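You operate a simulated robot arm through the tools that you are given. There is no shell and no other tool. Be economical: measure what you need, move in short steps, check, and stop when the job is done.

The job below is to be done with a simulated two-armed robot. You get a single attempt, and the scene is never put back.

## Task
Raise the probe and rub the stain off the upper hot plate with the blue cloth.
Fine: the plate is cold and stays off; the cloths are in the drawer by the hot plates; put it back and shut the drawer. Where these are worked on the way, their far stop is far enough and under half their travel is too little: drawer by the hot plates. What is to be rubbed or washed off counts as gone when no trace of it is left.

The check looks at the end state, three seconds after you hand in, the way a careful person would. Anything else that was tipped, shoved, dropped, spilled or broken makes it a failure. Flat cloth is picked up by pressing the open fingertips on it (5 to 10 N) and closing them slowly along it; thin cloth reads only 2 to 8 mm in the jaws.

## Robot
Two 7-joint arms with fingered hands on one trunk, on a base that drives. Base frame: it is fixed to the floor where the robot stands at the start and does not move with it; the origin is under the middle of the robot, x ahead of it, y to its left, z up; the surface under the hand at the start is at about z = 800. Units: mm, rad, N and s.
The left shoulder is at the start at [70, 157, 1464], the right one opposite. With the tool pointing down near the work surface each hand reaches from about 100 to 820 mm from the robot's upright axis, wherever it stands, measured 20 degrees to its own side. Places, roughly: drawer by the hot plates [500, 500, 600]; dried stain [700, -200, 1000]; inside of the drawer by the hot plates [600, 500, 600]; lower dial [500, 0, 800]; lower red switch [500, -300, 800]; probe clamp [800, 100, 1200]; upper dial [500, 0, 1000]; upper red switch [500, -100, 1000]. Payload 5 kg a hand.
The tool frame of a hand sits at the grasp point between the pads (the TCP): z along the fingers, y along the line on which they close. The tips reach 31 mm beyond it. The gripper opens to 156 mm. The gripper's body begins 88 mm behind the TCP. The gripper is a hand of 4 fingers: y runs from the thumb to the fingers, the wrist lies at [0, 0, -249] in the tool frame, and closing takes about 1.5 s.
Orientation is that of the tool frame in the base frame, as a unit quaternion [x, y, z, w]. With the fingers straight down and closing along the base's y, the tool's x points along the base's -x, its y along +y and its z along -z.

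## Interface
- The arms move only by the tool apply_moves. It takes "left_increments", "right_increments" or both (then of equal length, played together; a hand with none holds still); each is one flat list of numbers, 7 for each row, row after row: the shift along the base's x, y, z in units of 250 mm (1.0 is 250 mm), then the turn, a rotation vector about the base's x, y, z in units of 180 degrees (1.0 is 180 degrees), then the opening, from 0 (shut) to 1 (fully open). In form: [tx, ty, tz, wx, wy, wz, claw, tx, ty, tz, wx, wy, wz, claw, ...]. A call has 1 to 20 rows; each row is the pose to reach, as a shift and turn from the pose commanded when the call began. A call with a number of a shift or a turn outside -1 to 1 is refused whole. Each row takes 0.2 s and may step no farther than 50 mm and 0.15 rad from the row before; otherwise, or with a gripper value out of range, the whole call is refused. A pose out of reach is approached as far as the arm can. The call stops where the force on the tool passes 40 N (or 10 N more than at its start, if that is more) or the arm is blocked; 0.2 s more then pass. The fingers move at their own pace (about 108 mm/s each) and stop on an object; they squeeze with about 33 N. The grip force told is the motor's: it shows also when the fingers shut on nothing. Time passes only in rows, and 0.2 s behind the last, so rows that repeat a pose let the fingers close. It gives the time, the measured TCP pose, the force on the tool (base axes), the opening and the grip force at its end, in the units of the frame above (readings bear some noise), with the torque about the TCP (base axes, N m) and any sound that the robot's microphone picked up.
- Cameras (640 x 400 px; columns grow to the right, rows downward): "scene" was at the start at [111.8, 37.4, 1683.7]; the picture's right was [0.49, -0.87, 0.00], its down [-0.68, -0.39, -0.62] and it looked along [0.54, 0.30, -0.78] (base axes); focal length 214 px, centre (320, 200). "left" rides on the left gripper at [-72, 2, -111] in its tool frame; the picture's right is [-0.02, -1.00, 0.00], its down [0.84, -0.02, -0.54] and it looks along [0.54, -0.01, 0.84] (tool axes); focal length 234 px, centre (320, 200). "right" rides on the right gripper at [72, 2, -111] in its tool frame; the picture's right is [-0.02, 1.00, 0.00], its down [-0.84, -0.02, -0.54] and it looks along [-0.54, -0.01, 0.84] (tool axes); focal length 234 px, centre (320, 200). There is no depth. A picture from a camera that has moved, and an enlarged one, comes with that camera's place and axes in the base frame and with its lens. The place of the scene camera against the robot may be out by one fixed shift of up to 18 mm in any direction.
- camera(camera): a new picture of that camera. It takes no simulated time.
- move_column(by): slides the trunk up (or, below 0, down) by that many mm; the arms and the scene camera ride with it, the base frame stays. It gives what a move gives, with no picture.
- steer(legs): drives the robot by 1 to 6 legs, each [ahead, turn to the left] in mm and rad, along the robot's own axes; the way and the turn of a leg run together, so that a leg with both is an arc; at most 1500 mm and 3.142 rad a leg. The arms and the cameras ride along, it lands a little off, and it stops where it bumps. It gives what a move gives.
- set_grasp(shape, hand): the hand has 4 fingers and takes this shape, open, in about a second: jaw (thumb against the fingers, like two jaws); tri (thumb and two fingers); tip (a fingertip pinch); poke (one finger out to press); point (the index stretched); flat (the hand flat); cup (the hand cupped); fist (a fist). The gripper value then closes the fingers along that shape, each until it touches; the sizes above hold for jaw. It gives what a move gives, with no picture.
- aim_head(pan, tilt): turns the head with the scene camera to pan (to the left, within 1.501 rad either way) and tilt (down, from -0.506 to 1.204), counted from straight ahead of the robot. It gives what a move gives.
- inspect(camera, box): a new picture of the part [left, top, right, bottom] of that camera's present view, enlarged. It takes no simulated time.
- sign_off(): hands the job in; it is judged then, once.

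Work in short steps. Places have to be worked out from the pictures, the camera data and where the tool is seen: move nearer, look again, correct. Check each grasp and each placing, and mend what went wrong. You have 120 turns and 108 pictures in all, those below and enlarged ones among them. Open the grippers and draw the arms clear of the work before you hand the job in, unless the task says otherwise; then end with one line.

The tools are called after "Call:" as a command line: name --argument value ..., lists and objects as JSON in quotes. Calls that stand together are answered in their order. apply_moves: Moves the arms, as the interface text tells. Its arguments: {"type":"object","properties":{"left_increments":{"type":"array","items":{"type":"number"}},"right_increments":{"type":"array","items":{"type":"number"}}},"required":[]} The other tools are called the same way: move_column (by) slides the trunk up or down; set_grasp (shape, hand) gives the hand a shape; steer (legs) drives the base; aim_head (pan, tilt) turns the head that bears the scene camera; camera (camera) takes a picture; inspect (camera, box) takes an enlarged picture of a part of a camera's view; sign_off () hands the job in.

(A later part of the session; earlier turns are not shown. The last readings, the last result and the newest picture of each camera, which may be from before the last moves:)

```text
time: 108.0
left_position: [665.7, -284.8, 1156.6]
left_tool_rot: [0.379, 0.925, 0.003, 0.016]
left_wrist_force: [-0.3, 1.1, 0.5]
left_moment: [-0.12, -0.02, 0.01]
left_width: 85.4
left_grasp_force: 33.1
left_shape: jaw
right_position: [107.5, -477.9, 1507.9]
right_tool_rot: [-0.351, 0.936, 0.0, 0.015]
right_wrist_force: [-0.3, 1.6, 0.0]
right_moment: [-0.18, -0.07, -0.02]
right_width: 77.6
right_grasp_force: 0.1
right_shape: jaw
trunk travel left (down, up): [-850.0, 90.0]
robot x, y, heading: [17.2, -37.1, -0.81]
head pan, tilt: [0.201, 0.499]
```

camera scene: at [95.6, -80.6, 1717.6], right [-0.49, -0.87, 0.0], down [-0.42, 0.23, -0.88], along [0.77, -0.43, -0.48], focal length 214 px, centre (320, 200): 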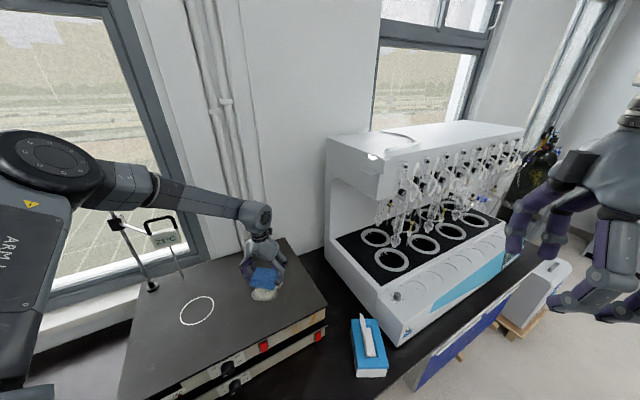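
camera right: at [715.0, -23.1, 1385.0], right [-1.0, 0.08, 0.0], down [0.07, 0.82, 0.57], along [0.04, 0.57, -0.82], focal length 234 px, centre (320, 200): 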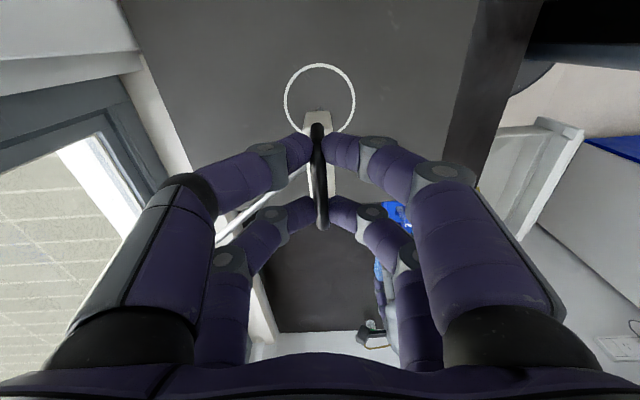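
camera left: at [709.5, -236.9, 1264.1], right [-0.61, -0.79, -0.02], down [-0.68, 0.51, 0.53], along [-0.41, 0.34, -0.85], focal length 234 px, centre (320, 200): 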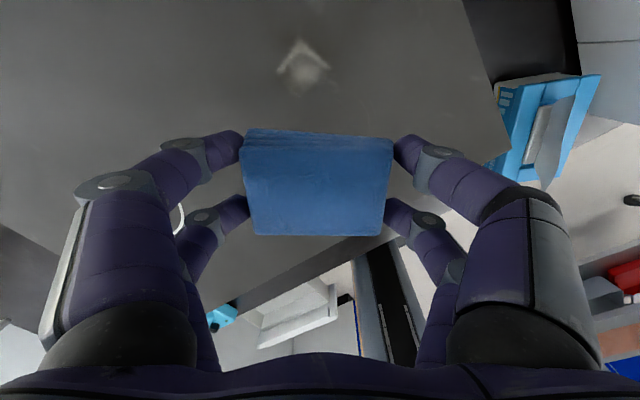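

I go over the remaining patch and down to just above contact.

Call:
apply_moves --left_increments '[0.1, 0.14, -0.05, 0, 0, 0, 0.2, 0.2, 0.287, -0.12, 0, 0, 0, 0.2, 0.2, 0.287, -0.25, 0, 0, 0, 0.2, 0.2, 0.287, -0.38, 0, 0, 0, 0.2]'

Call:
apply_moves --left_increments '[0, 0, -0.012, 0, 0, 0, 0.2, 0, 0, -0.024, 0, 0, 0, 0.2, 0, 0, -0.036, 0, 0, 0, 0.2]'

```text
time: 109.0
left_position: [721.3, -226.4, 1054.5]
left_tool_rot: [0.381, 0.925, 0.007, 0.013]
left_wrist_force: [0.5, -0.6, -0.1]
left_moment: [0.09, 0.04, 0.0]
left_width: 85.1
left_grasp_force: 32.9
left_shape: jaw
right_position: [115.0, -497.9, 1502.2]
right_tool_rot: [-0.349, 0.937, 0.007, 0.015]
right_wrist_force: [0.4, 0.0, -0.4]
right_moment: [0.08, 0.03, -0.02]
right_width: 77.8
right_grasp_force: 0.0
right_shape: jaw
trunk travel left (down, up): [-850.0, 90.0]
robot x, y, heading: [18.6, -36.1, -0.816]
head pan, tilt: [0.201, 0.499]
```

```text
time: 109.8
left_position: [719.7, -222.6, 1049.4]
left_tool_rot: [0.38, 0.925, 0.004, 0.015]
left_wrist_force: [0.7, -3.1, 7.8]
left_moment: [-0.01, 0.08, 0.02]
left_width: 85.2
left_grasp_force: 33.1
left_shape: jaw
right_position: [111.3, -489.4, 1505.5]
right_tool_rot: [-0.35, 0.937, 0.004, 0.016]
right_wrist_force: [-0.2, -0.5, 1.1]
right_moment: [-0.03, -0.04, 0.01]
right_width: 77.6
right_grasp_force: 0.1
right_shape: jaw
trunk travel left (down, up): [-850.0, 90.0]
robot x, y, heading: [16.9, -34.6, -0.816]
head pan, tilt: [0.201, 0.499]
```

Contact at about 8 N. I wipe several short rows over this patch with slightly more pressure.

Call:
apply_moves --left_increments '[-0.06, 0.05, -0.004, 0, 0, 0, 0.2, -0.12, 0.12, -0.006, 0, 0, 0, 0.2, -0.12, 0.2, -0.006, 0, 0, 0, 0.2, -0.12, 0.08, -0.006, 0, 0, 0, 0.2, -0.12, -0.05, -0.006, 0, 0, 0, 0.2, -0.04, -0.1, -0.006, 0, 0, 0, 0.2, -0.04, 0, -0.006, 0, 0, 0, 0.2, -0.04, 0.1, -0.006, 0, 0, 0, 0.2, -0.04, 0.2, -0.006, 0, 0, 0, 0.2, 0.03, 0.2, -0.006, 0, 0, 0, 0.2, 0.03, 0.1, -0.006, 0, 0, 0, 0.2, 0.03, 0, -0.006, 0, 0, 0, 0.2, 0.03, -0.1, -0.006, 0, 0, 0, 0.2, 0.1, -0.08, -0.006, 0, 0, 0, 0.2, 0.1, 0.02, -0.006, 0, 0, 0, 0.2, 0.1, 0.12, -0.006, 0, 0, 0, 0.2, 0.0, 0.12, -0.006, 0, 0, 0, 0.2, 0, 0.0, -0.006, 0, 0, 0, 0.2, 0, -0.06, -0.006, 0, 0, 0, 0.2, 0, 0.06, -0.006, 0, 0, 0, 0.2]'

Call:
apply_moves --left_increments '[0, 0, 0.1, 0, 0, 0, 0.2, -0.05, 0, 0.22, 0, 0, 0, 0.2, -0.17, 0, 0.32, 0, 0, 0, 0.2, -0.3, 0, 0.4, 0, 0, 0, 0.2, -0.4, 0, 0.4, 0, 0, 0, 0.2]'

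Call:
camera --camera "left"

```text
time: 110.7
left_position: [685.9, -179.6, 1049.0]
left_tool_rot: [0.38, 0.925, 0.008, 0.01]
left_wrist_force: [-8.6, 8.0, 28.1]
left_moment: [-0.12, 0.32, -0.2]
left_width: 84.7
left_grasp_force: 32.3
left_shape: jaw
right_position: [111.0, -487.7, 1505.4]
right_tool_rot: [-0.351, 0.936, 0.004, 0.016]
right_wrist_force: [0.6, 0.5, 0.3]
right_moment: [-0.03, 0.03, 0.02]
right_width: 77.3
right_grasp_force: 0.1
right_shape: jaw
trunk travel left (down, up): [-850.0, 90.0]
robot x, y, heading: [18.7, -38.8, -0.812]
head pan, tilt: [0.201, 0.499]
stopped in row 4 (left hand): the force on the tool passed its limit at 49 N (the readings are from after the stop); the commanded pose is now the measured one
```

```text
time: 111.9
left_position: [589.9, -180.3, 1145.4]
left_tool_rot: [0.38, 0.925, 0.01, 0.01]
left_wrist_force: [-0.2, -0.7, 0.5]
left_moment: [-0.01, 0.0, -0.02]
left_width: 84.8
left_grasp_force: 33.3
left_shape: jaw
right_position: [112.4, -491.6, 1504.7]
right_tool_rot: [-0.35, 0.937, 0.004, 0.015]
right_wrist_force: [0.5, 0.0, 0.3]
right_moment: [-0.01, -0.01, 0.01]
right_width: 77.5
right_grasp_force: 0.0
right_shape: jaw
trunk travel left (down, up): [-850.0, 90.0]
robot x, y, heading: [17.8, -33.4, -0.81]
head pan, tilt: [0.201, 0.499]
```

```text
26 pictures are left
camera left: at [639.2, -231.0, 1257.4], right [-0.68, -0.73, -0.03], down [-0.63, 0.57, 0.54], along [-0.38, 0.38, -0.84], focal length 234 px, centre (320, 200)
```

left: 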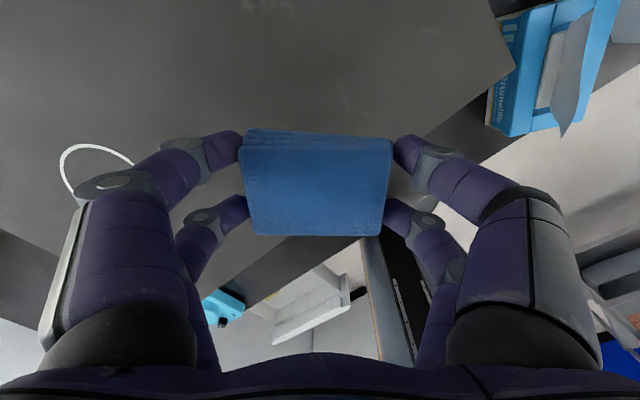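

Pressure built up and the pass stopped early. I look at the patch with the scene camera and from a pose a bit higher.

Call:
apply_moves --left_increments '[0, 0.05, 0.15, 0, 0, 0, 0.2, 0, 0.1, 0.3, 0, 0, 0, 0.2]'

Call:
inspect --camera "left" --box '[160, 0, 420, 140]'

Call:
inspect --camera "scene" --box '[160, 210, 340, 340]'

```text
time: 112.5
left_position: [590.2, -154.6, 1223.8]
left_tool_rot: [0.38, 0.925, 0.01, 0.009]
left_wrist_force: [0.0, 0.3, -0.4]
left_moment: [0.01, 0.01, 0.02]
left_width: 84.8
left_grasp_force: 32.8
left_shape: jaw
right_position: [111.9, -488.4, 1504.0]
right_tool_rot: [-0.35, 0.937, 0.003, 0.015]
right_wrist_force: [0.4, -0.1, 0.6]
right_moment: [-0.04, -0.04, 0.01]
right_width: 77.5
right_grasp_force: 0.0
right_shape: jaw
trunk travel left (down, up): [-850.0, 90.0]
robot x, y, heading: [18.5, -37.4, -0.814]
head pan, tilt: [0.201, 0.499]
```

```text
2.46 times, centred on (290, 70) of left
camera zoom: at [639.3, -204.6, 1335.3], right [-0.68, -0.73, -0.03], down [-0.62, 0.57, 0.53], along [-0.38, 0.38, -0.84], focal length 576 px, centre (394, 520)
```

zoom: 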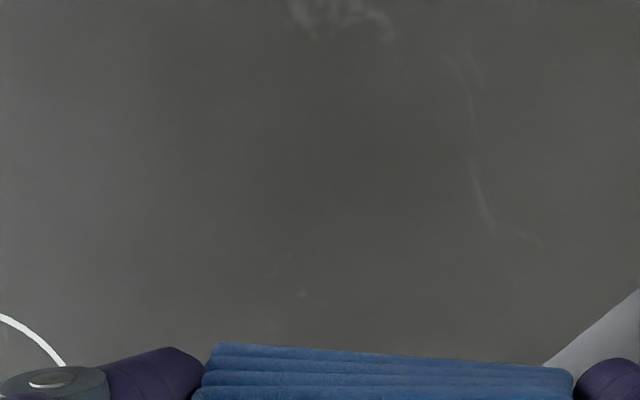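

```text
3.08 times, centred on (250, 275) of scene
camera zoom: at [120.1, -122.7, 1718.0], right [-0.57, -0.82, 0.0], down [-0.39, 0.27, -0.88], along [0.72, -0.5, -0.48], focal length 660 px, centre (535, -31)
```

zoom: 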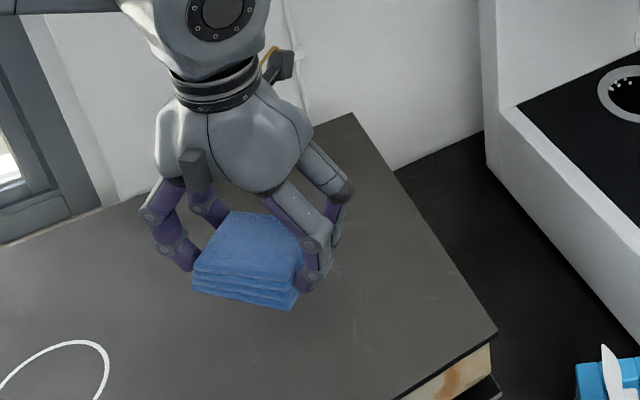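

Faint rests still show near (700–720, −220). I move the hand aside to see them clear with the scene camera.

Call:
apply_moves --left_increments '[-0.08, 0.12, 0.02, 0, 0, 0, 0.2, -0.2, 0.24, 0.04, 0, 0, 0, 0.2, -0.32, 0.36, 0.05, 0, 0, 0, 0.2, -0.44, 0.48, 0.05, 0, 0, 0, 0.2, -0.5, 0.6, 0.05, 0, 0, 0, 0.2]'

Call:
inspect --camera "scene" --box '[150, 200, 330, 330]'

```text
time: 113.7
left_position: [475.9, -23.7, 1231.2]
left_tool_rot: [0.38, 0.925, 0.008, 0.008]
left_wrist_force: [-0.3, 0.1, 0.2]
left_moment: [-0.04, 0.03, 0.01]
left_width: 84.6
left_grasp_force: 33.2
left_shape: jaw
left hand out of reach, approached as far as the arm can: row 5
right_position: [114.1, -488.1, 1505.4]
right_tool_rot: [-0.352, 0.936, 0.005, 0.014]
right_wrist_force: [0.2, 0.3, -0.7]
right_moment: [-0.04, 0.03, -0.02]
right_width: 77.6
right_grasp_force: 0.0
right_shape: jaw
trunk travel left (down, up): [-850.0, 90.0]
robot x, y, heading: [14.8, -36.4, -0.808]
head pan, tilt: [0.201, 0.499]
```

```text
3.08 times, centred on (240, 265) of scene
camera zoom: at [123.3, -121.9, 1717.8], right [-0.57, -0.82, 0.0], down [-0.39, 0.27, -0.88], along [0.72, -0.5, -0.48], focal length 660 px, centre (566, 0)
```

zoom: 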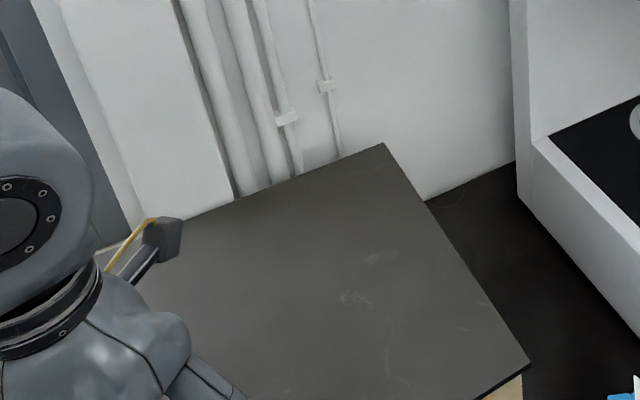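

Two faint patches show: at about (717, −217) and (755, −263). I bring the cloth back over the first one.

Call:
apply_moves --left_increments '[0.12, -0.1, 0, 0, 0, 0, 0.2, 0.25, -0.2, 0, 0, 0, 0, 0.2, 0.38, -0.3, 0, 0, 0, 0, 0.2, 0.5, -0.4, -0.05, 0, 0, 0, 0.2, 0.62, -0.5, -0.1, 0, 0, 0, 0.2, 0.74, -0.6, -0.15, 0, 0, 0, 0.2, 0.86, -0.7, -0.25, 0, 0, 0, 0.2, 0.96, -0.76, -0.38, 0, 0, 0, 0.2, 0.96, -0.76, -0.52, 0, 0, 0, 0.2, 0.96, -0.76, -0.66, 0, 0, 0, 0.2]'

Call:
apply_moves --left_increments '[0, 0, -0.02, 0, 0, 0, 0.2, 0, 0, -0.04, 0, 0, 0, 0.2, 0, 0, -0.05, 0, 0, 0, 0.2, 0, 0, -0.06, 0, 0, 0, 0.2, 0, 0, -0.068, 0, 0, 0, 0.2]'

```text
time: 115.9
left_position: [714.0, -214.5, 1066.9]
left_tool_rot: [0.379, 0.925, 0.01, 0.01]
left_wrist_force: [0.4, 0.0, 0.0]
left_moment: [-0.05, -0.01, 0.01]
left_width: 84.5
left_grasp_force: 32.1
left_shape: jaw
right_position: [112.6, -489.8, 1503.1]
right_tool_rot: [-0.35, 0.937, 0.005, 0.014]
right_wrist_force: [0.3, -0.1, 0.3]
right_moment: [-0.03, 0.01, -0.01]
right_width: 77.4
right_grasp_force: 0.0
right_shape: jaw
trunk travel left (down, up): [-850.0, 90.0]
robot x, y, heading: [19.2, -40.6, -0.81]
head pan, tilt: [0.201, 0.499]
```

```text
time: 117.1
left_position: [714.9, -214.6, 1050.7]
left_tool_rot: [0.379, 0.925, 0.01, 0.009]
left_wrist_force: [0.0, -0.6, -0.3]
left_moment: [-0.01, 0.02, 0.0]
left_width: 84.7
left_grasp_force: 33.1
left_shape: jaw
right_position: [113.5, -491.9, 1502.9]
right_tool_rot: [-0.351, 0.936, 0.005, 0.015]
right_wrist_force: [-0.9, -0.4, -0.7]
right_moment: [0.02, 0.01, -0.01]
right_width: 77.4
right_grasp_force: 0.1
right_shape: jaw
trunk travel left (down, up): [-850.0, 90.0]
robot x, y, heading: [18.3, -35.4, -0.812]
head pan, tilt: [0.201, 0.499]
```

No contact yet at 1050.7; I lower 4 mm more gently.

Call:
apply_moves --left_increments '[0, 0, -0.006, 0, 0, 0, 0.2, 0, 0, -0.012, 0, 0, 0, 0.2, 0, 0, -0.018, 0, 0, 0, 0.2]'

```text
time: 117.9
left_position: [714.0, -215.5, 1048.8]
left_tool_rot: [0.379, 0.925, 0.009, 0.011]
left_wrist_force: [2.5, -0.2, 16.1]
left_moment: [-0.47, 0.31, -0.03]
left_width: 84.4
left_grasp_force: 33.3
left_shape: jaw
right_position: [111.5, -490.4, 1504.4]
right_tool_rot: [-0.35, 0.937, 0.004, 0.015]
right_wrist_force: [0.6, -0.6, 0.7]
right_moment: [-0.01, 0.01, 0.05]
right_width: 77.8
right_grasp_force: 0.0
right_shape: jaw
trunk travel left (down, up): [-850.0, 90.0]
robot x, y, heading: [20.4, -39.2, -0.817]
head pan, tilt: [0.201, 0.499]
```

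Contact at 16 N. I rub in small loops over the first patch, then on to the second.

Call:
apply_moves --left_increments '[0.05, 0.05, 0, 0, 0, 0, 0.2, -0.05, 0.1, 0.004, 0, 0, 0, 0.2, -0.1, 0.05, 0.004, 0, 0, 0, 0.2, -0.1, -0.05, 0.004, 0, 0, 0, 0.2, -0.05, -0.1, 0.004, 0, 0, 0, 0.2, 0.03, -0.1, 0, 0, 0, 0, 0.2, 0.08, -0.03, 0, 0, 0, 0, 0.2, 0.08, 0.06, 0, 0, 0, 0, 0.2, 0, 0.1, 0.002, 0, 0, 0, 0.2, -0.05, 0, 0.004, 0, 0, 0, 0.2, 0, -0.06, 0, 0, 0, 0, 0.2, 0.06, 0, 0, 0, 0, 0, 0.2, 0.04, -0.06, 0, 0, 0, 0, 0.2, 0.08, -0.12, 0, 0, 0, 0, 0.2, 0.14, -0.18, -0.004, 0, 0, 0, 0.2, 0.18, -0.22, -0.004, 0, 0, 0, 0.2, 0.2, -0.16, -0.004, 0, 0, 0, 0.2, 0.14, -0.1, 0, 0, 0, 0, 0.2, 0.1, -0.18, 0, 0, 0, 0, 0.2, 0.16, -0.2, 0, 0, 0, 0, 0.2]'

Call:
apply_moves --left_increments '[0, 0, 0.12, 0, 0, 0, 0.2, -0.06, 0.06, 0.28, 0, 0, 0, 0.2, -0.16, 0.16, 0.4, 0, 0, 0, 0.2, -0.28, 0.26, 0.5, 0, 0, 0, 0.2, -0.4, 0.36, 0.56, 0, 0, 0, 0.2, -0.52, 0.46, 0.6, 0, 0, 0, 0.2, -0.64, 0.56, 0.64, 0, 0, 0, 0.2, -0.76, 0.66, 0.68, 0, 0, 0, 0.2, -0.88, 0.76, 0.7, 0, 0, 0, 0.2, -0.98, 0.84, 0.72, 0, 0, 0, 0.2]'

Call:
inspect --camera "scene" --box '[150, 200, 330, 330]'

```text
time: 122.1
left_position: [749.8, -266.5, 1047.5]
left_tool_rot: [0.38, 0.925, 0.012, 0.01]
left_wrist_force: [-5.8, 13.7, 27.8]
left_moment: [0.04, 0.23, -0.09]
left_width: 83.6
left_grasp_force: 33.4
left_shape: jaw
right_position: [106.7, -490.0, 1504.3]
right_tool_rot: [-0.349, 0.937, 0.005, 0.017]
right_wrist_force: [-0.3, -0.2, -0.4]
right_moment: [0.04, -0.05, -0.01]
right_width: 77.5
right_grasp_force: 0.1
right_shape: jaw
trunk travel left (down, up): [-850.0, 90.0]
robot x, y, heading: [12.4, -33.0, -0.813]
head pan, tilt: [0.201, 0.499]
```

```text
time: 124.3
left_position: [506.5, -56.1, 1227.5]
left_tool_rot: [0.379, 0.925, 0.011, 0.009]
left_wrist_force: [0.3, 0.9, -1.4]
left_moment: [0.0, -0.04, -0.01]
left_width: 84.1
left_grasp_force: 33.3
left_shape: jaw
right_position: [111.8, -489.9, 1503.6]
right_tool_rot: [-0.35, 0.937, 0.004, 0.015]
right_wrist_force: [0.0, -0.6, 0.4]
right_moment: [0.01, 0.0, -0.01]
right_width: 77.5
right_grasp_force: 0.1
right_shape: jaw
trunk travel left (down, up): [-850.0, 90.0]
robot x, y, heading: [18.2, -38.2, -0.811]
head pan, tilt: [0.201, 0.499]
```

```text
3.08 times, centred on (240, 265) of scene
camera zoom: at [119.4, -125.0, 1717.9], right [-0.57, -0.82, 0.0], down [-0.39, 0.27, -0.88], along [0.72, -0.5, -0.48], focal length 660 px, centre (566, 0)
```

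zoom: 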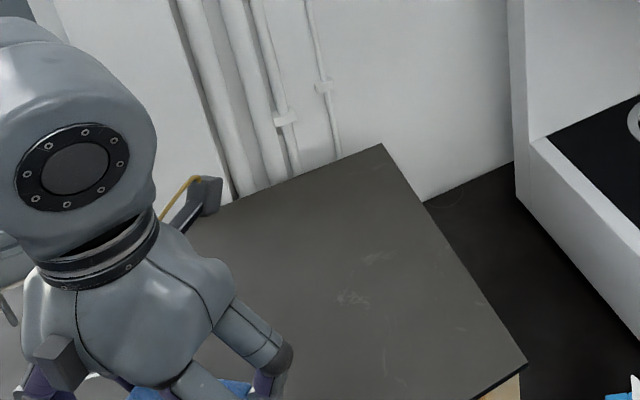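

The remaining marks look unchanged by the rubbing, like wear in the plate itself. I zoom in closer to judge.

Call:
inspect --camera "scene" --box '[220, 255, 300, 320]'

```text
6.15 times, centred on (260, 288) of scene
camera zoom: at [119.4, -125.0, 1717.9], right [-0.57, -0.82, 0.0], down [-0.39, 0.27, -0.88], along [0.72, -0.5, -0.48], focal length 1320 px, centre (689, -338)
```

zoom: 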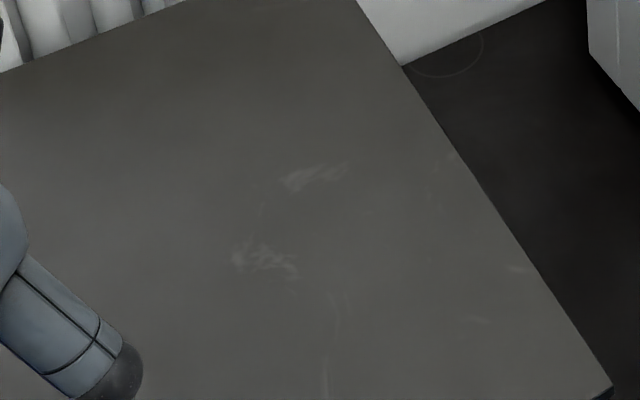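

Those wisps match the wear elsewhere on the plate and did not change. I turn the robot back left and look at the whole plate with the hand out of the way.

Call:
steer --legs '[[0, 0.73]]'

Call:
aim_head --pan -0.3 --tilt 0.7

Call:
camera --camera "scene"

```text
time: 126.6
left_position: [399.5, 273.0, 1227.1]
left_tool_rot: [0.029, 0.999, 0.013, 0.004]
left_wrist_force: [-0.1, -0.4, 0.0]
left_moment: [0.01, -0.02, -0.02]
left_width: 84.4
left_grasp_force: 32.8
left_shape: jaw
right_position: [389.4, -316.0, 1503.2]
right_tool_rot: [-0.658, 0.753, 0.011, 0.011]
right_wrist_force: [0.2, 0.7, -0.7]
right_moment: [-0.01, -0.01, 0.02]
right_width: 77.4
right_grasp_force: 0.0
right_shape: jaw
trunk travel left (down, up): [-850.0, 90.0]
robot x, y, heading: [16.9, -37.8, -0.094]
head pan, tilt: [0.201, 0.499]
```

```text
time: 127.5
left_position: [399.4, 272.7, 1226.5]
left_tool_rot: [0.029, 0.999, 0.014, 0.004]
left_wrist_force: [0.4, 0.4, -1.2]
left_moment: [0.01, 0.01, 0.01]
left_width: 84.3
left_grasp_force: 32.9
left_shape: jaw
right_position: [388.2, -315.2, 1503.0]
right_tool_rot: [-0.658, 0.753, 0.01, 0.012]
right_wrist_force: [0.4, -1.3, 0.1]
right_moment: [-0.01, 0.02, -0.01]
right_width: 77.8
right_grasp_force: 0.0
right_shape: jaw
trunk travel left (down, up): [-850.0, 90.0]
robot x, y, heading: [12.5, -40.1, -0.089]
head pan, tilt: [-0.3, 0.7]
```

```text
20 pictures are left
camera scene: at [141.3, -73.7, 1700.0], right [-0.38, -0.92, 0.0], down [-0.6, 0.25, -0.77], along [0.71, -0.29, -0.64], focal length 214 px, centre (320, 200)
```

scene: 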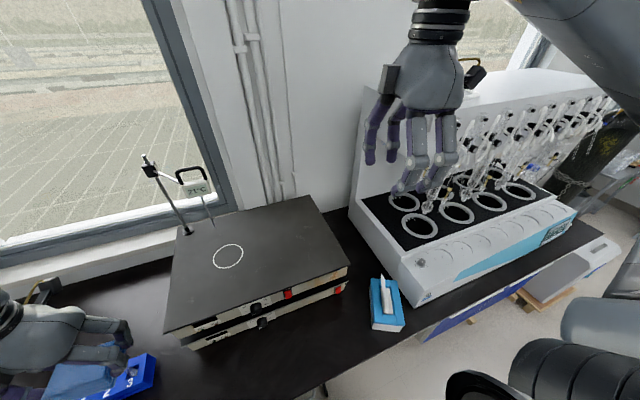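

Call:
inspect --camera "scene" --box '[230, 195, 350, 285]'

```text
4.44 times, centred on (290, 240) of scene
camera zoom: at [141.3, -73.7, 1700.0], right [-0.38, -0.92, 0.0], down [-0.6, 0.25, -0.77], along [0.71, -0.29, -0.64], focal length 953 px, centre (453, 22)
```

zoom: 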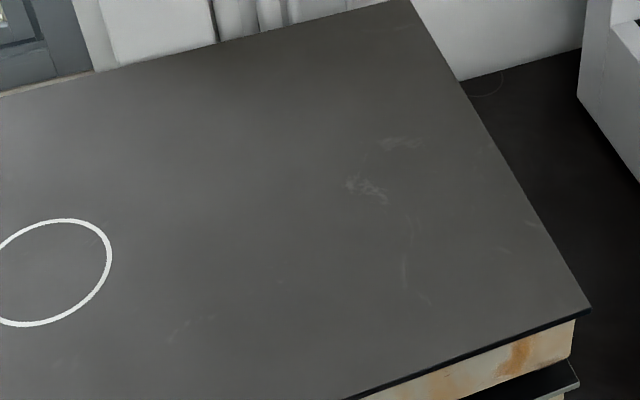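

The plate is clean apart from its permanent scuffs. I drive back in front of the drawer to return the cloth.

Call:
steer --legs '[[-468, 0], [0, 0.09]]'

Call:
aim_head --pan 0.5 --tilt 0.75

Call:
camera --camera "scene"

```text
time: 130.8
left_position: [-93.8, 345.5, 1227.8]
left_tool_rot: [-0.021, 1.0, 0.014, 0.004]
left_wrist_force: [0.6, -0.7, -0.4]
left_moment: [0.05, 0.03, -0.03]
left_width: 84.2
left_grasp_force: 32.9
left_shape: jaw
right_position: [-45.3, -240.3, 1501.3]
right_tool_rot: [-0.695, 0.719, 0.013, 0.011]
right_wrist_force: [0.0, 0.0, -0.2]
right_moment: [0.05, 0.03, 0.0]
right_width: 77.6
right_grasp_force: 0.1
right_shape: jaw
trunk travel left (down, up): [-850.0, 90.0]
robot x, y, heading: [-440.9, 3.0, 0.01]
head pan, tilt: [-0.3, 0.7]
```

```text
time: 131.9
left_position: [-94.6, 348.9, 1226.4]
left_tool_rot: [-0.021, 1.0, 0.013, 0.004]
left_wrist_force: [0.7, 0.1, -1.3]
left_moment: [-0.03, 0.04, 0.02]
left_width: 84.2
left_grasp_force: 32.6
left_shape: jaw
right_position: [-46.1, -236.5, 1504.0]
right_tool_rot: [-0.694, 0.719, 0.011, 0.011]
right_wrist_force: [0.2, -0.3, 0.7]
right_moment: [0.02, 0.01, 0.03]
right_width: 77.5
right_grasp_force: 0.0
right_shape: jaw
trunk travel left (down, up): [-850.0, 90.0]
robot x, y, heading: [-443.2, 0.5, 0.008]
head pan, tilt: [0.499, 0.75]
```

```text
18 pictures are left
camera scene: at [-325.5, 43.2, 1695.8], right [0.48, -0.87, 0.0], down [-0.6, -0.33, -0.73], along [0.64, 0.35, -0.68], focal length 214 px, centre (320, 200)
```

scene: 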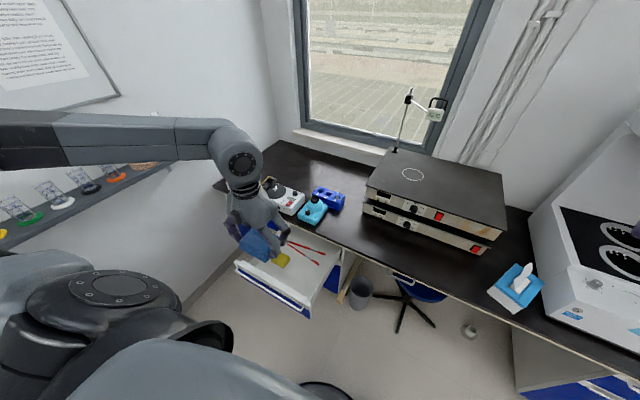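

I move the cloth back over the drawer to the same place where I picked it, then lower with the trunk.

Call:
apply_moves --left_increments '[0.14, 0.03, -0.05, 0, 0, 0, 0.2, 0.28, 0.07, -0.1, 0, 0, 0, 0.2, 0.42, 0.1, -0.18, 0, 0, 0, 0.2, 0.56, 0.14, -0.26, 0, 0, 0, 0.2, 0.7, 0.18, -0.36, 0, 0, 0, 0.2, 0.82, 0.21, -0.46, 0, 0, 0, 0.2, 0.93, 0.24, -0.56, 0, 0, 0, 0.2, 1.0, 0.24, -0.64, 0, 0, 0, 0.2]'

Call:
move_column --by -340

Call:
camera --camera "left"

```text
time: 133.8
left_position: [157.3, 407.4, 1066.3]
left_tool_rot: [-0.021, 1.0, 0.013, 0.004]
left_wrist_force: [-0.1, 0.4, -1.1]
left_moment: [-0.05, 0.03, 0.01]
left_width: 84.1
left_grasp_force: 33.0
left_shape: jaw
right_position: [-45.1, -236.3, 1503.2]
right_tool_rot: [-0.694, 0.719, 0.011, 0.011]
right_wrist_force: [-0.3, -0.3, 0.2]
right_moment: [0.02, 0.05, -0.02]
right_width: 77.5
right_grasp_force: 0.0
right_shape: jaw
trunk travel left (down, up): [-850.0, 90.0]
robot x, y, heading: [-441.1, 2.5, 0.002]
head pan, tilt: [0.499, 0.75]
```

```text
time: 137.1
left_position: [155.6, 407.6, 726.5]
left_tool_rot: [-0.021, 1.0, 0.013, 0.004]
left_wrist_force: [0.0, 0.1, -0.1]
left_moment: [0.0, 0.01, 0.0]
left_width: 84.3
left_grasp_force: 33.2
left_shape: jaw
right_position: [-45.5, -237.4, 1163.4]
right_tool_rot: [-0.695, 0.719, 0.011, 0.011]
right_wrist_force: [0.4, -0.4, -0.2]
right_moment: [-0.01, 0.02, 0.02]
right_width: 77.5
right_grasp_force: 0.1
right_shape: jaw
trunk travel left (down, up): [-510.0, 430.0]
robot x, y, heading: [-441.3, 3.8, 0.007]
head pan, tilt: [0.499, 0.75]
```

```text
17 pictures are left
camera left: at [226.3, 409.5, 838.1], right [0.07, -1.0, -0.03], down [-0.84, -0.07, 0.54], along [-0.54, -0.01, -0.84], focal length 234 px, centre (320, 200)
```

left: 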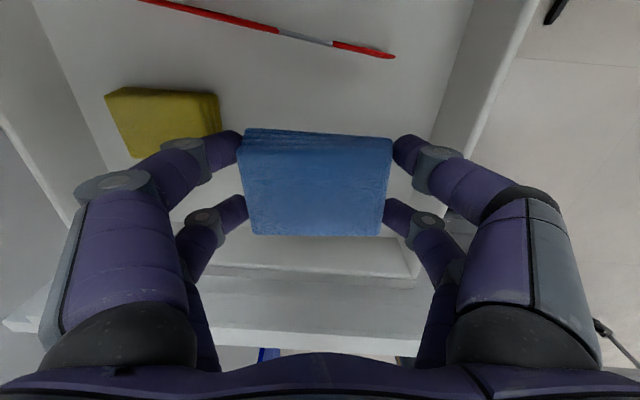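

The place is free and the drawer unmoved. I lower the cloth to the drawer floor with the arm.

Call:
apply_moves --left_increments '[0, 0, -0.08, 0, 0, 0, 0.2, 0, 0, -0.16, 0, 0, 0, 0.2, 0, 0, -0.24, 0, 0, 0, 0.2, 0, 0, -0.32, 0, 0, 0, 0.2, 0, 0, -0.37, 0, 0, 0, 0.2]'

Call:
apply_moves --left_increments '[0, 0, -0.01, 0, 0, 0, 0.2, 0, 0, -0.02, 0, 0, 0, 0.2, 0, 0, -0.028, 0, 0, 0, 0.2]'

```text
time: 138.3
left_position: [156.6, 407.0, 633.0]
left_tool_rot: [-0.021, 1.0, 0.013, 0.005]
left_wrist_force: [-0.3, -0.6, 0.0]
left_moment: [-0.04, -0.03, -0.02]
left_width: 84.2
left_grasp_force: 32.8
left_shape: jaw
right_position: [-46.3, -236.0, 1163.9]
right_tool_rot: [-0.695, 0.719, 0.011, 0.011]
right_wrist_force: [-0.2, -0.4, 0.3]
right_moment: [-0.01, 0.02, 0.0]
right_width: 77.4
right_grasp_force: 0.2
right_shape: jaw
trunk travel left (down, up): [-510.0, 430.0]
robot x, y, heading: [-437.2, 6.0, 0.004]
head pan, tilt: [0.499, 0.75]
```

```text
time: 139.1
left_position: [156.4, 406.3, 625.3]
left_tool_rot: [-0.02, 1.0, 0.014, 0.005]
left_wrist_force: [0.4, -0.1, -1.1]
left_moment: [-0.01, 0.0, -0.01]
left_width: 84.3
left_grasp_force: 33.0
left_shape: jaw
right_position: [-46.3, -237.1, 1163.5]
right_tool_rot: [-0.694, 0.719, 0.011, 0.011]
right_wrist_force: [-0.5, -0.2, -0.7]
right_moment: [-0.03, -0.05, 0.0]
right_width: 77.7
right_grasp_force: 0.0
right_shape: jaw
trunk travel left (down, up): [-510.0, 430.0]
robot x, y, heading: [-445.8, 1.6, 0.01]
head pan, tilt: [0.499, 0.75]
```

Almost down. I lower 2–3 mm more, then open gently and rise.

Call:
apply_moves --left_increments '[0, 0, -0.006, 0, 0, 0, 0.2, 0, 0, -0.012, 0, 0, 0, 0.2, 0, 0, -0.012, 0, 0, 0, 0.55, 0, 0, -0.012, 0, 0, 0, 0.65, 0, 0, -0.012, 0, 0, 0, 0.72, 0, 0, 0.05, 0, 0, 0, 0.72, 0, 0, 0.15, 0, 0, 0, 0.72, 0, 0, 0.3, 0, 0, 0, 0.72]'

Call:
camera --camera "left"

```text
time: 140.9
left_position: [155.6, 406.2, 702.7]
left_tool_rot: [-0.021, 1.0, 0.013, 0.005]
left_wrist_force: [0.4, 0.6, -0.5]
left_moment: [0.02, 0.0, 0.0]
left_width: 111.8
left_grasp_force: 0.0
left_shape: jaw
right_position: [-46.3, -237.6, 1164.3]
right_tool_rot: [-0.695, 0.719, 0.01, 0.011]
right_wrist_force: [-0.9, 0.1, -0.2]
right_moment: [-0.01, 0.04, 0.04]
right_width: 77.7
right_grasp_force: 0.1
right_shape: jaw
trunk travel left (down, up): [-510.0, 430.0]
robot x, y, heading: [-444.9, 6.3, 0.008]
head pan, tilt: [0.499, 0.75]
```

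```text
16 pictures are left
camera left: at [225.9, 408.2, 814.9], right [0.07, -1.0, -0.03], down [-0.84, -0.07, 0.54], along [-0.54, -0.01, -0.84], focal length 234 px, centre (320, 200)
```

left: 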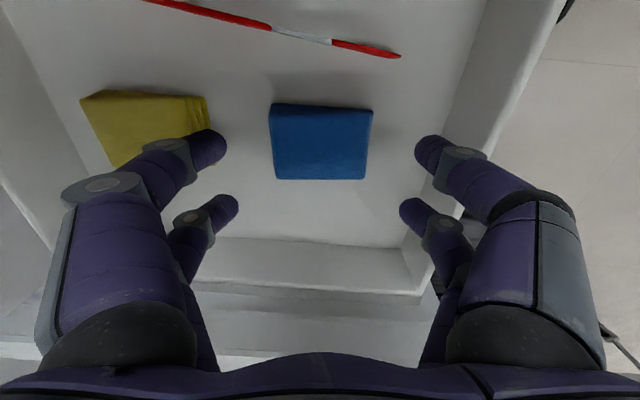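

The cloth lies in its place. Next I must shut the drawer from the front: I raise the left hand out and bring it back beside the robot first.

Call:
apply_moves --left_increments '[0, 0, 0.16, 0, 0, 0, 0.6, 0, 0, 0.32, 0, 0, 0, 0.5, 0, 0, 0.48, 0, 0, 0, 0.4, -0.06, 0.02, 0.64, 0, 0, 0, 0.3, -0.14, 0.04, 0.8, 0, 0, 0, 0.2, -0.22, 0.06, 0.96, 0, 0, 0, 0.2]'

Call:
apply_moves --left_increments '[-0.1, 0, 0.15, 0, 0, 0, 0.1, -0.22, 0, 0.3, 0, 0, 0, 0, -0.34, 0.01, 0.45, 0, 0, 0, 0, -0.46, 0.02, 0.6, 0, 0, 0, 0, -0.58, 0.03, 0.75, 0, 0, 0, 0, -0.7, 0.04, 0.88, 0, 0, 0, 0, -0.8, 0.05, 1.0, 0, 0, 0, 0, -0.9, 0.05, 1.0, 0, 0, 0, 0]'

Call:
steer --legs '[[-310, 0]]'

Call:
camera --camera "scene"

```text
time: 142.3
left_position: [98.4, 421.6, 943.9]
left_tool_rot: [-0.021, 1.0, 0.014, 0.005]
left_wrist_force: [0.7, -0.1, 0.4]
left_moment: [0.04, -0.01, 0.01]
left_width: 31.5
left_grasp_force: 0.1
left_shape: jaw
right_position: [-46.8, -236.9, 1162.9]
right_tool_rot: [-0.694, 0.72, 0.01, 0.011]
right_wrist_force: [-1.2, 0.1, 0.8]
right_moment: [0.0, -0.03, -0.01]
right_width: 77.8
right_grasp_force: 0.0
right_shape: jaw
trunk travel left (down, up): [-510.0, 430.0]
robot x, y, heading: [-446.8, 2.6, 0.009]
head pan, tilt: [0.499, 0.75]
```

```text
time: 144.1
left_position: [-128.6, 433.7, 1192.9]
left_tool_rot: [-0.02, 1.0, 0.013, 0.005]
left_wrist_force: [-0.5, -0.6, -0.1]
left_moment: [-0.02, 0.01, 0.0]
left_width: 0.0
left_grasp_force: 32.5
left_shape: jaw
right_position: [-47.1, -236.0, 1163.7]
right_tool_rot: [-0.695, 0.719, 0.012, 0.011]
right_wrist_force: [0.1, 0.4, 1.0]
right_moment: [-0.05, 0.0, 0.01]
right_width: 77.2
right_grasp_force: 0.0
right_shape: jaw
trunk travel left (down, up): [-510.0, 430.0]
robot x, y, heading: [-442.8, 1.2, 0.01]
head pan, tilt: [0.499, 0.75]
```

```text
time: 146.2
left_position: [-439.4, 432.4, 1193.6]
left_tool_rot: [-0.022, 1.0, 0.013, 0.005]
left_wrist_force: [-1.2, -0.3, -0.2]
left_moment: [0.0, -0.04, 0.01]
left_width: 0.0
left_grasp_force: 32.8
left_shape: jaw
right_position: [-356.7, -237.6, 1164.5]
right_tool_rot: [-0.695, 0.719, 0.011, 0.012]
right_wrist_force: [0.4, -0.8, 0.3]
right_moment: [-0.01, -0.03, 0.02]
right_width: 77.6
right_grasp_force: 0.1
right_shape: jaw
trunk travel left (down, up): [-510.0, 430.0]
robot x, y, heading: [-753.9, 0.8, 0.007]
head pan, tilt: [0.499, 0.75]
```

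```text
15 pictures are left
camera scene: at [-636.1, 40.8, 1355.8], right [0.49, -0.87, 0.0], down [-0.59, -0.33, -0.73], along [0.64, 0.36, -0.68], focal length 214 px, centre (320, 200)
```

scene: 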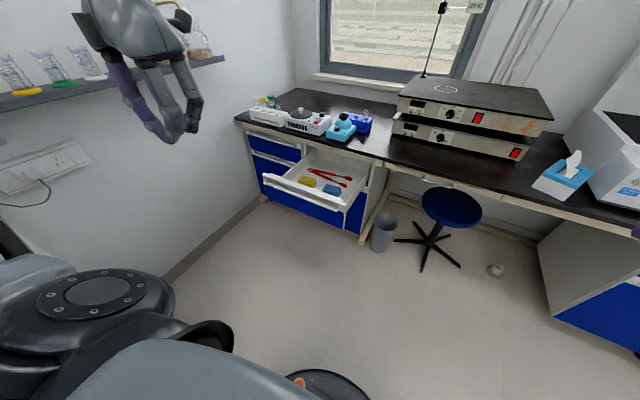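

The drawer and the way to it are clear. I turn the left hand to point forward while moving it ahead and down.

Call:
apply_moves --left_increments '[0.08, 0, -0.02, 0, -0.0417, 0, 0, 0.16, 0, -0.06, 0, -0.0833, 0, 0, 0.24, 0, -0.12, 0, -0.125, 0, 0, 0.32, 0, -0.18, 0, -0.1667, 0, 0, 0.4, 0, -0.25, 0, -0.2083, 0, 0, 0.48, 0, -0.32, 0, -0.25, 0, 0, 0.55, 0, -0.4, 0, -0.2917, 0, 0, 0.61, 0, -0.48, 0, -0.333, 0, 0, 0.67, 0, -0.56, 0, -0.375, 0, 0, 0.72, 0, -0.64, 0, -0.4167, 0, 0, 0.76, 0, -0.72, 0, -0.4583, 0, 0, 0.8, 0, -0.8, 0, -0.5, 0, 0]'

```text
time: 148.8
left_position: [-239.2, 431.3, 992.4]
left_tool_rot: [-0.024, 0.703, -0.008, 0.71]
left_wrist_force: [0.7, 0.1, 1.5]
left_moment: [-0.02, 0.16, 0.05]
left_width: 0.1
left_grasp_force: 33.0
left_shape: jaw
right_position: [-356.5, -238.5, 1164.2]
right_tool_rot: [-0.695, 0.718, 0.011, 0.011]
right_wrist_force: [0.4, -0.6, 0.0]
right_moment: [-0.01, -0.01, -0.02]
right_width: 77.7
right_grasp_force: 0.0
right_shape: jaw
trunk travel left (down, up): [-510.0, 430.0]
robot x, y, heading: [-751.5, -1.6, 0.008]
head pan, tilt: [0.499, 0.75]
```

That worked. I lower it in front of the drawer and let the trunk take it to the front's height.

Call:
apply_moves --left_increments '[0.05, 0.02, -0.16, 0, 0, 0, 0, 0.1, 0.05, -0.32, 0, 0, 0, 0, 0.15, 0.08, -0.48, 0, 0, 0, 0, 0.2, 0.11, -0.64, 0, 0, 0, 0, 0.25, 0.14, -0.8, 0, 0, 0, 0, 0.28, 0.16, -0.94, 0, 0, 0, 0]'

Call:
move_column --by -90

Call:
camera --camera "left"

Call:
camera --camera "scene"

```text
time: 150.2
left_position: [-209.5, 497.6, 810.0]
left_tool_rot: [-0.025, 0.704, -0.007, 0.709]
left_wrist_force: [0.0, -0.8, 0.3]
left_moment: [0.01, 0.01, 0.02]
left_width: 0.1
left_grasp_force: 33.1
left_shape: jaw
left hand out of reach, approached as far as the arm can: row 4, 5, 6
right_position: [-355.3, -237.8, 1161.5]
right_tool_rot: [-0.696, 0.718, 0.011, 0.012]
right_wrist_force: [-0.5, 1.1, 0.2]
right_moment: [0.03, 0.0, -0.03]
right_width: 77.6
right_grasp_force: 0.0
right_shape: jaw
trunk travel left (down, up): [-510.0, 430.0]
robot x, y, heading: [-753.5, -2.3, 0.005]
head pan, tilt: [0.499, 0.75]
```

```text
time: 151.4
left_position: [-210.9, 491.3, 720.8]
left_tool_rot: [-0.023, 0.706, -0.006, 0.708]
left_wrist_force: [-0.4, 0.3, -0.2]
left_moment: [-0.02, 0.06, 0.0]
left_width: 0.1
left_grasp_force: 32.9
left_shape: jaw
right_position: [-354.5, -246.3, 1070.1]
right_tool_rot: [-0.695, 0.719, 0.014, 0.014]
right_wrist_force: [0.8, -0.2, 1.3]
right_moment: [0.07, 0.01, -0.01]
right_width: 77.4
right_grasp_force: 0.0
right_shape: jaw
trunk travel left (down, up): [-420.0, 520.0]
robot x, y, heading: [-752.3, -2.9, 0.011]
head pan, tilt: [0.499, 0.75]
```

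```text
14 pictures are left
camera left: at [-321.8, 493.3, 792.5], right [0.03, -1.0, 0.07], down [-0.54, -0.07, -0.84], along [0.84, -0.01, -0.54], focal length 234 px, centre (320, 200)
```

left: 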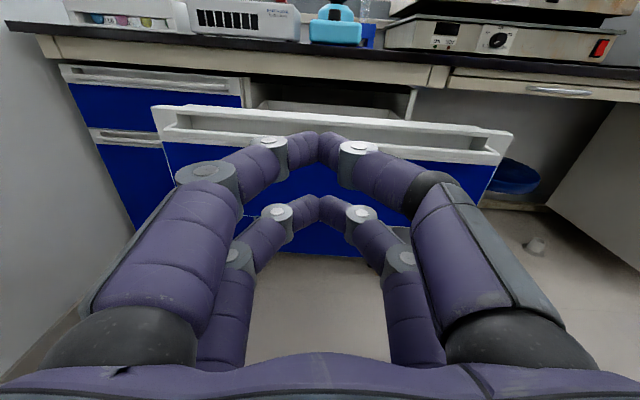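

```text
13 pictures are left
camera scene: at [-633.9, 24.1, 1265.3], right [0.49, -0.87, -0.01], down [-0.6, -0.32, -0.73], along [0.64, 0.37, -0.68], focal length 214 px, centre (320, 200)
```

scene: 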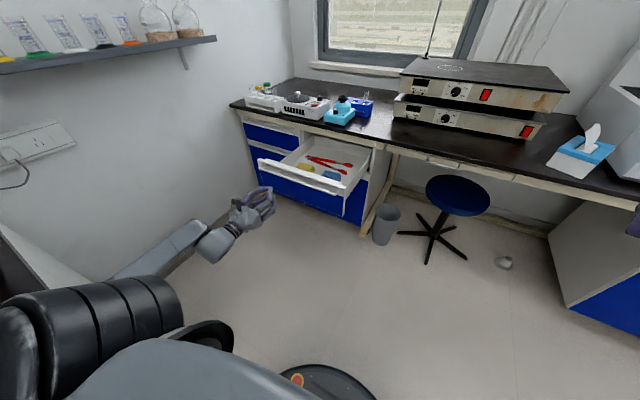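

I lower another 65 mm to aim at the blue front below the bar, then push by driving forward slowly in two legs.

Call:
move_column --by -65

Call:
steer --legs '[[160, 0]]'

Call:
camera --camera "left"

```text
time: 152.5
left_position: [-209.6, 493.3, 659.8]
left_tool_rot: [-0.02, 0.706, -0.004, 0.708]
left_wrist_force: [0.4, -0.2, -0.1]
left_moment: [-0.02, 0.04, 0.01]
left_width: 0.0
left_grasp_force: 33.0
left_shape: jaw
right_position: [-354.2, -248.2, 1006.2]
right_tool_rot: [-0.695, 0.719, 0.016, 0.013]
right_wrist_force: [0.3, 0.3, 0.4]
right_moment: [0.0, 0.0, -0.01]
right_width: 77.5
right_grasp_force: 0.1
right_shape: jaw
trunk travel left (down, up): [-355.0, 585.0]
robot x, y, heading: [-753.7, -4.7, 0.012]
head pan, tilt: [0.499, 0.75]
```

```text
time: 153.9
left_position: [-48.9, 500.1, 654.9]
left_tool_rot: [-0.025, 0.705, -0.006, 0.709]
left_wrist_force: [0.1, -0.1, 0.4]
left_moment: [0.01, 0.0, 0.01]
left_width: 0.1
left_grasp_force: 32.9
left_shape: jaw
right_position: [-192.8, -237.5, 1006.2]
right_tool_rot: [-0.696, 0.718, 0.012, 0.01]
right_wrist_force: [0.3, 0.3, -0.7]
right_moment: [0.01, 0.04, -0.01]
right_width: 77.6
right_grasp_force: 0.0
right_shape: jaw
trunk travel left (down, up): [-355.0, 585.0]
robot x, y, heading: [-592.5, 2.1, 0.008]
head pan, tilt: [0.499, 0.75]
```

```text
12 pictures are left
camera left: at [-161.5, 501.2, 726.8], right [0.03, -1.0, 0.07], down [-0.54, -0.07, -0.84], along [0.84, -0.02, -0.54], focal length 234 px, centre (320, 200)
```

left: 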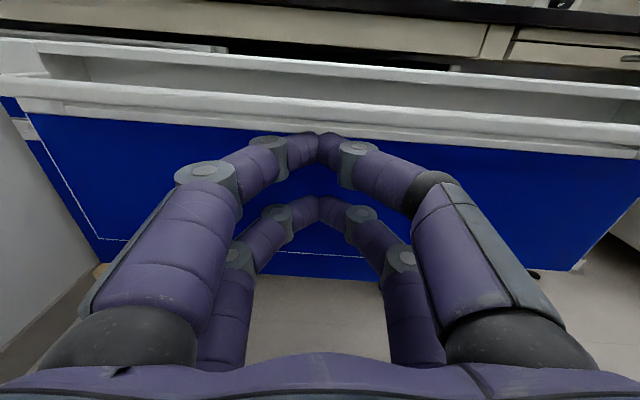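

The fingertips are on the blue front. I drive on 270 mm to push it mostly shut.

Call:
steer --legs '[[150, 0], [120, 0]]'

Call:
apply_moves --left_increments '[0.06, 0, 0, 0, 0, 0, 0, 0.12, 0, 0, 0, 0, 0, 0, 0.18, 0, 0, 0, 0, 0, 0]'

Call:
camera --camera "left"

```text
time: 156.1
left_position: [224.8, 501.0, 653.9]
left_tool_rot: [-0.024, 0.705, -0.008, 0.709]
left_wrist_force: [1.0, -0.2, -0.2]
left_moment: [-0.04, -0.03, 0.0]
left_width: 0.0
left_grasp_force: 33.3
left_shape: jaw
right_position: [80.9, -234.6, 1006.6]
right_tool_rot: [-0.695, 0.719, 0.012, 0.011]
right_wrist_force: [1.0, -0.1, -0.7]
right_moment: [0.01, 0.04, 0.0]
right_width: 77.6
right_grasp_force: 0.1
right_shape: jaw
trunk travel left (down, up): [-355.0, 585.0]
robot x, y, heading: [-321.7, 1.3, 0.01]
head pan, tilt: [0.499, 0.75]
```

```text
time: 156.9
left_position: [252.8, 508.4, 665.8]
left_tool_rot: [-0.025, 0.709, -0.008, 0.705]
left_wrist_force: [-1.7, -10.6, -27.4]
left_moment: [0.18, 0.32, -0.32]
left_width: 0.0
left_grasp_force: 33.3
left_shape: jaw
left hand out of reach, approached as far as the arm can: row 1, 2, 3
right_position: [81.3, -234.5, 1006.3]
right_tool_rot: [-0.696, 0.718, 0.013, 0.009]
right_wrist_force: [0.1, -0.3, 0.0]
right_moment: [0.02, 0.01, -0.02]
right_width: 77.7
right_grasp_force: 0.0
right_shape: jaw
trunk travel left (down, up): [-355.0, 585.0]
robot x, y, heading: [-319.8, 2.7, 0.004]
head pan, tilt: [0.499, 0.75]
```

```text
11 pictures are left
camera left: at [142.0, 512.0, 738.3], right [0.02, -1.0, 0.07], down [-0.55, -0.07, -0.83], along [0.84, -0.02, -0.55], focal length 234 px, centre (320, 200)
```

left: 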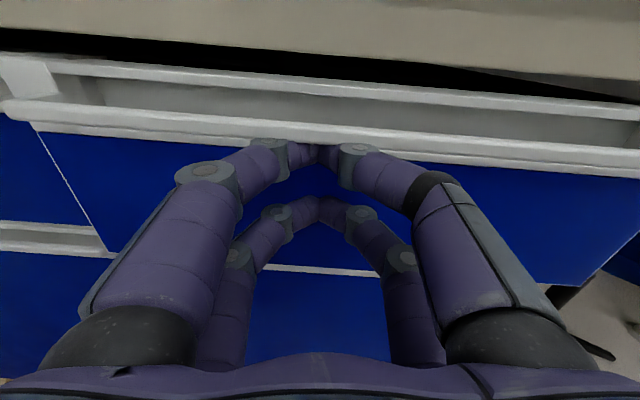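

The arm is at its limit and rides up under the bar. I lower it back and push the last 30 mm by driving.

Call:
apply_moves --left_increments '[-0.04, 0, 0, 0, 0, 0, 0, -0.04, -0.02, -0.05, 0, 0, 0, 0, -0.04, -0.02, -0.06, 0, 0, 0, 0]'

Call:
steer --legs '[[30, 0]]'

Call:
steer --legs '[[12, 0]]'

Call:
camera --camera "left"

```text
time: 157.7
left_position: [241.1, 509.5, 664.0]
left_tool_rot: [-0.024, 0.704, -0.008, 0.71]
left_wrist_force: [1.2, 0.9, -9.7]
left_moment: [-0.08, 0.13, 0.02]
left_width: 0.3
left_grasp_force: 33.2
left_shape: jaw
left hand out of reach, approached as far as the arm can: row 2, 3
right_position: [80.5, -234.0, 1007.3]
right_tool_rot: [-0.696, 0.718, 0.012, 0.011]
right_wrist_force: [-0.2, -0.4, 0.2]
right_moment: [0.0, 0.02, -0.01]
right_width: 77.6
right_grasp_force: 0.0
right_shape: jaw
trunk travel left (down, up): [-355.0, 585.0]
robot x, y, heading: [-315.8, 2.4, 0.005]
head pan, tilt: [0.499, 0.75]
```

```text
time: 158.6
left_position: [271.7, 506.4, 662.9]
left_tool_rot: [-0.024, 0.705, -0.008, 0.709]
left_wrist_force: [1.9, -1.7, -2.6]
left_moment: [0.02, 0.07, 0.01]
left_width: 0.3
left_grasp_force: 32.7
left_shape: jaw
right_position: [110.9, -235.9, 1006.4]
right_tool_rot: [-0.695, 0.719, 0.012, 0.011]
right_wrist_force: [-0.6, -0.3, -0.2]
right_moment: [-0.02, 0.05, 0.03]
right_width: 77.5
right_grasp_force: 0.0
right_shape: jaw
trunk travel left (down, up): [-355.0, 585.0]
robot x, y, heading: [-289.5, 3.5, 0.003]
head pan, tilt: [0.499, 0.75]
```

```text
time: 159.3
left_position: [283.7, 507.2, 661.9]
left_tool_rot: [-0.025, 0.705, -0.007, 0.709]
left_wrist_force: [1.6, 0.5, -4.9]
left_moment: [0.01, 0.07, 0.03]
left_width: 0.0
left_grasp_force: 33.1
left_shape: jaw
right_position: [121.8, -234.6, 1006.9]
right_tool_rot: [-0.695, 0.719, 0.013, 0.01]
right_wrist_force: [0.3, -0.6, -0.7]
right_moment: [-0.02, 0.06, 0.0]
right_width: 77.6
right_grasp_force: 0.2
right_shape: jaw
trunk travel left (down, up): [-355.0, 585.0]
robot x, y, heading: [-274.4, 2.7, 0.005]
head pan, tilt: [0.499, 0.75]
```

```text
10 pictures are left
camera left: at [171.7, 509.5, 734.8], right [0.02, -1.0, 0.07], down [-0.54, -0.07, -0.84], along [0.84, -0.02, -0.54], focal length 234 px, centre (320, 200)
```

left: 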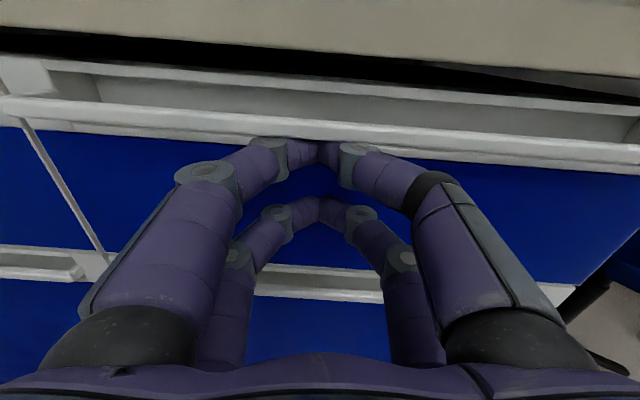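

The fingertips are where the closed front was. I push a few mm more to feel the stop.

Call:
steer --legs '[[6, 0]]'

Call:
inspect --camera "scene" --box '[140, 60, 400, 260]'

```text
time: 160.0
left_position: [288.0, 507.2, 663.7]
left_tool_rot: [-0.025, 0.705, -0.007, 0.709]
left_wrist_force: [-3.9, 0.9, -7.4]
left_moment: [0.06, -0.09, -0.1]
left_width: 0.0
left_grasp_force: 33.6
left_shape: jaw
right_position: [128.1, -234.8, 1007.8]
right_tool_rot: [-0.696, 0.718, 0.012, 0.01]
right_wrist_force: [-0.5, -0.9, 0.3]
right_moment: [0.01, 0.0, 0.0]
right_width: 77.7
right_grasp_force: 0.1
right_shape: jaw
trunk travel left (down, up): [-355.0, 585.0]
robot x, y, heading: [-271.2, 1.9, 0.008]
head pan, tilt: [0.499, 0.75]
```

```text
2.00 times, centred on (270, 160) of scene
camera zoom: at [-151.6, 45.3, 1200.6], right [0.48, -0.87, 0.0], down [-0.6, -0.33, -0.73], along [0.64, 0.35, -0.68], focal length 429 px, centre (420, 280)
```

zoom: 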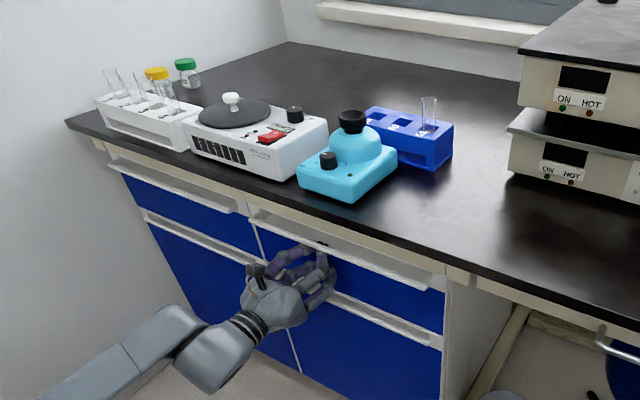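

The drawer sits flush with its neighbour. I press 5 mm more to confirm the stop.

Call:
steer --legs '[[6, 0]]'

```text
time: 160.9
left_position: [288.7, 507.9, 662.1]
left_tool_rot: [-0.025, 0.707, -0.008, 0.707]
left_wrist_force: [-6.9, -1.3, 1.8]
left_moment: [0.05, -0.18, -0.05]
left_width: 0.0
left_grasp_force: 33.1
left_shape: jaw
right_position: [132.7, -233.5, 1008.5]
right_tool_rot: [-0.696, 0.718, 0.012, 0.011]
right_wrist_force: [0.1, 0.2, 0.6]
right_moment: [0.06, 0.0, -0.01]
right_width: 77.4
right_grasp_force: 0.0
right_shape: jaw
trunk travel left (down, up): [-355.0, 585.0]
robot x, y, heading: [-269.3, 3.4, 0.01]
head pan, tilt: [0.499, 0.75]
stopped in leg 1: the force on the tool passed its limit at 44 N (the readings are from after the stop); the commanded pose is now the measured one
```

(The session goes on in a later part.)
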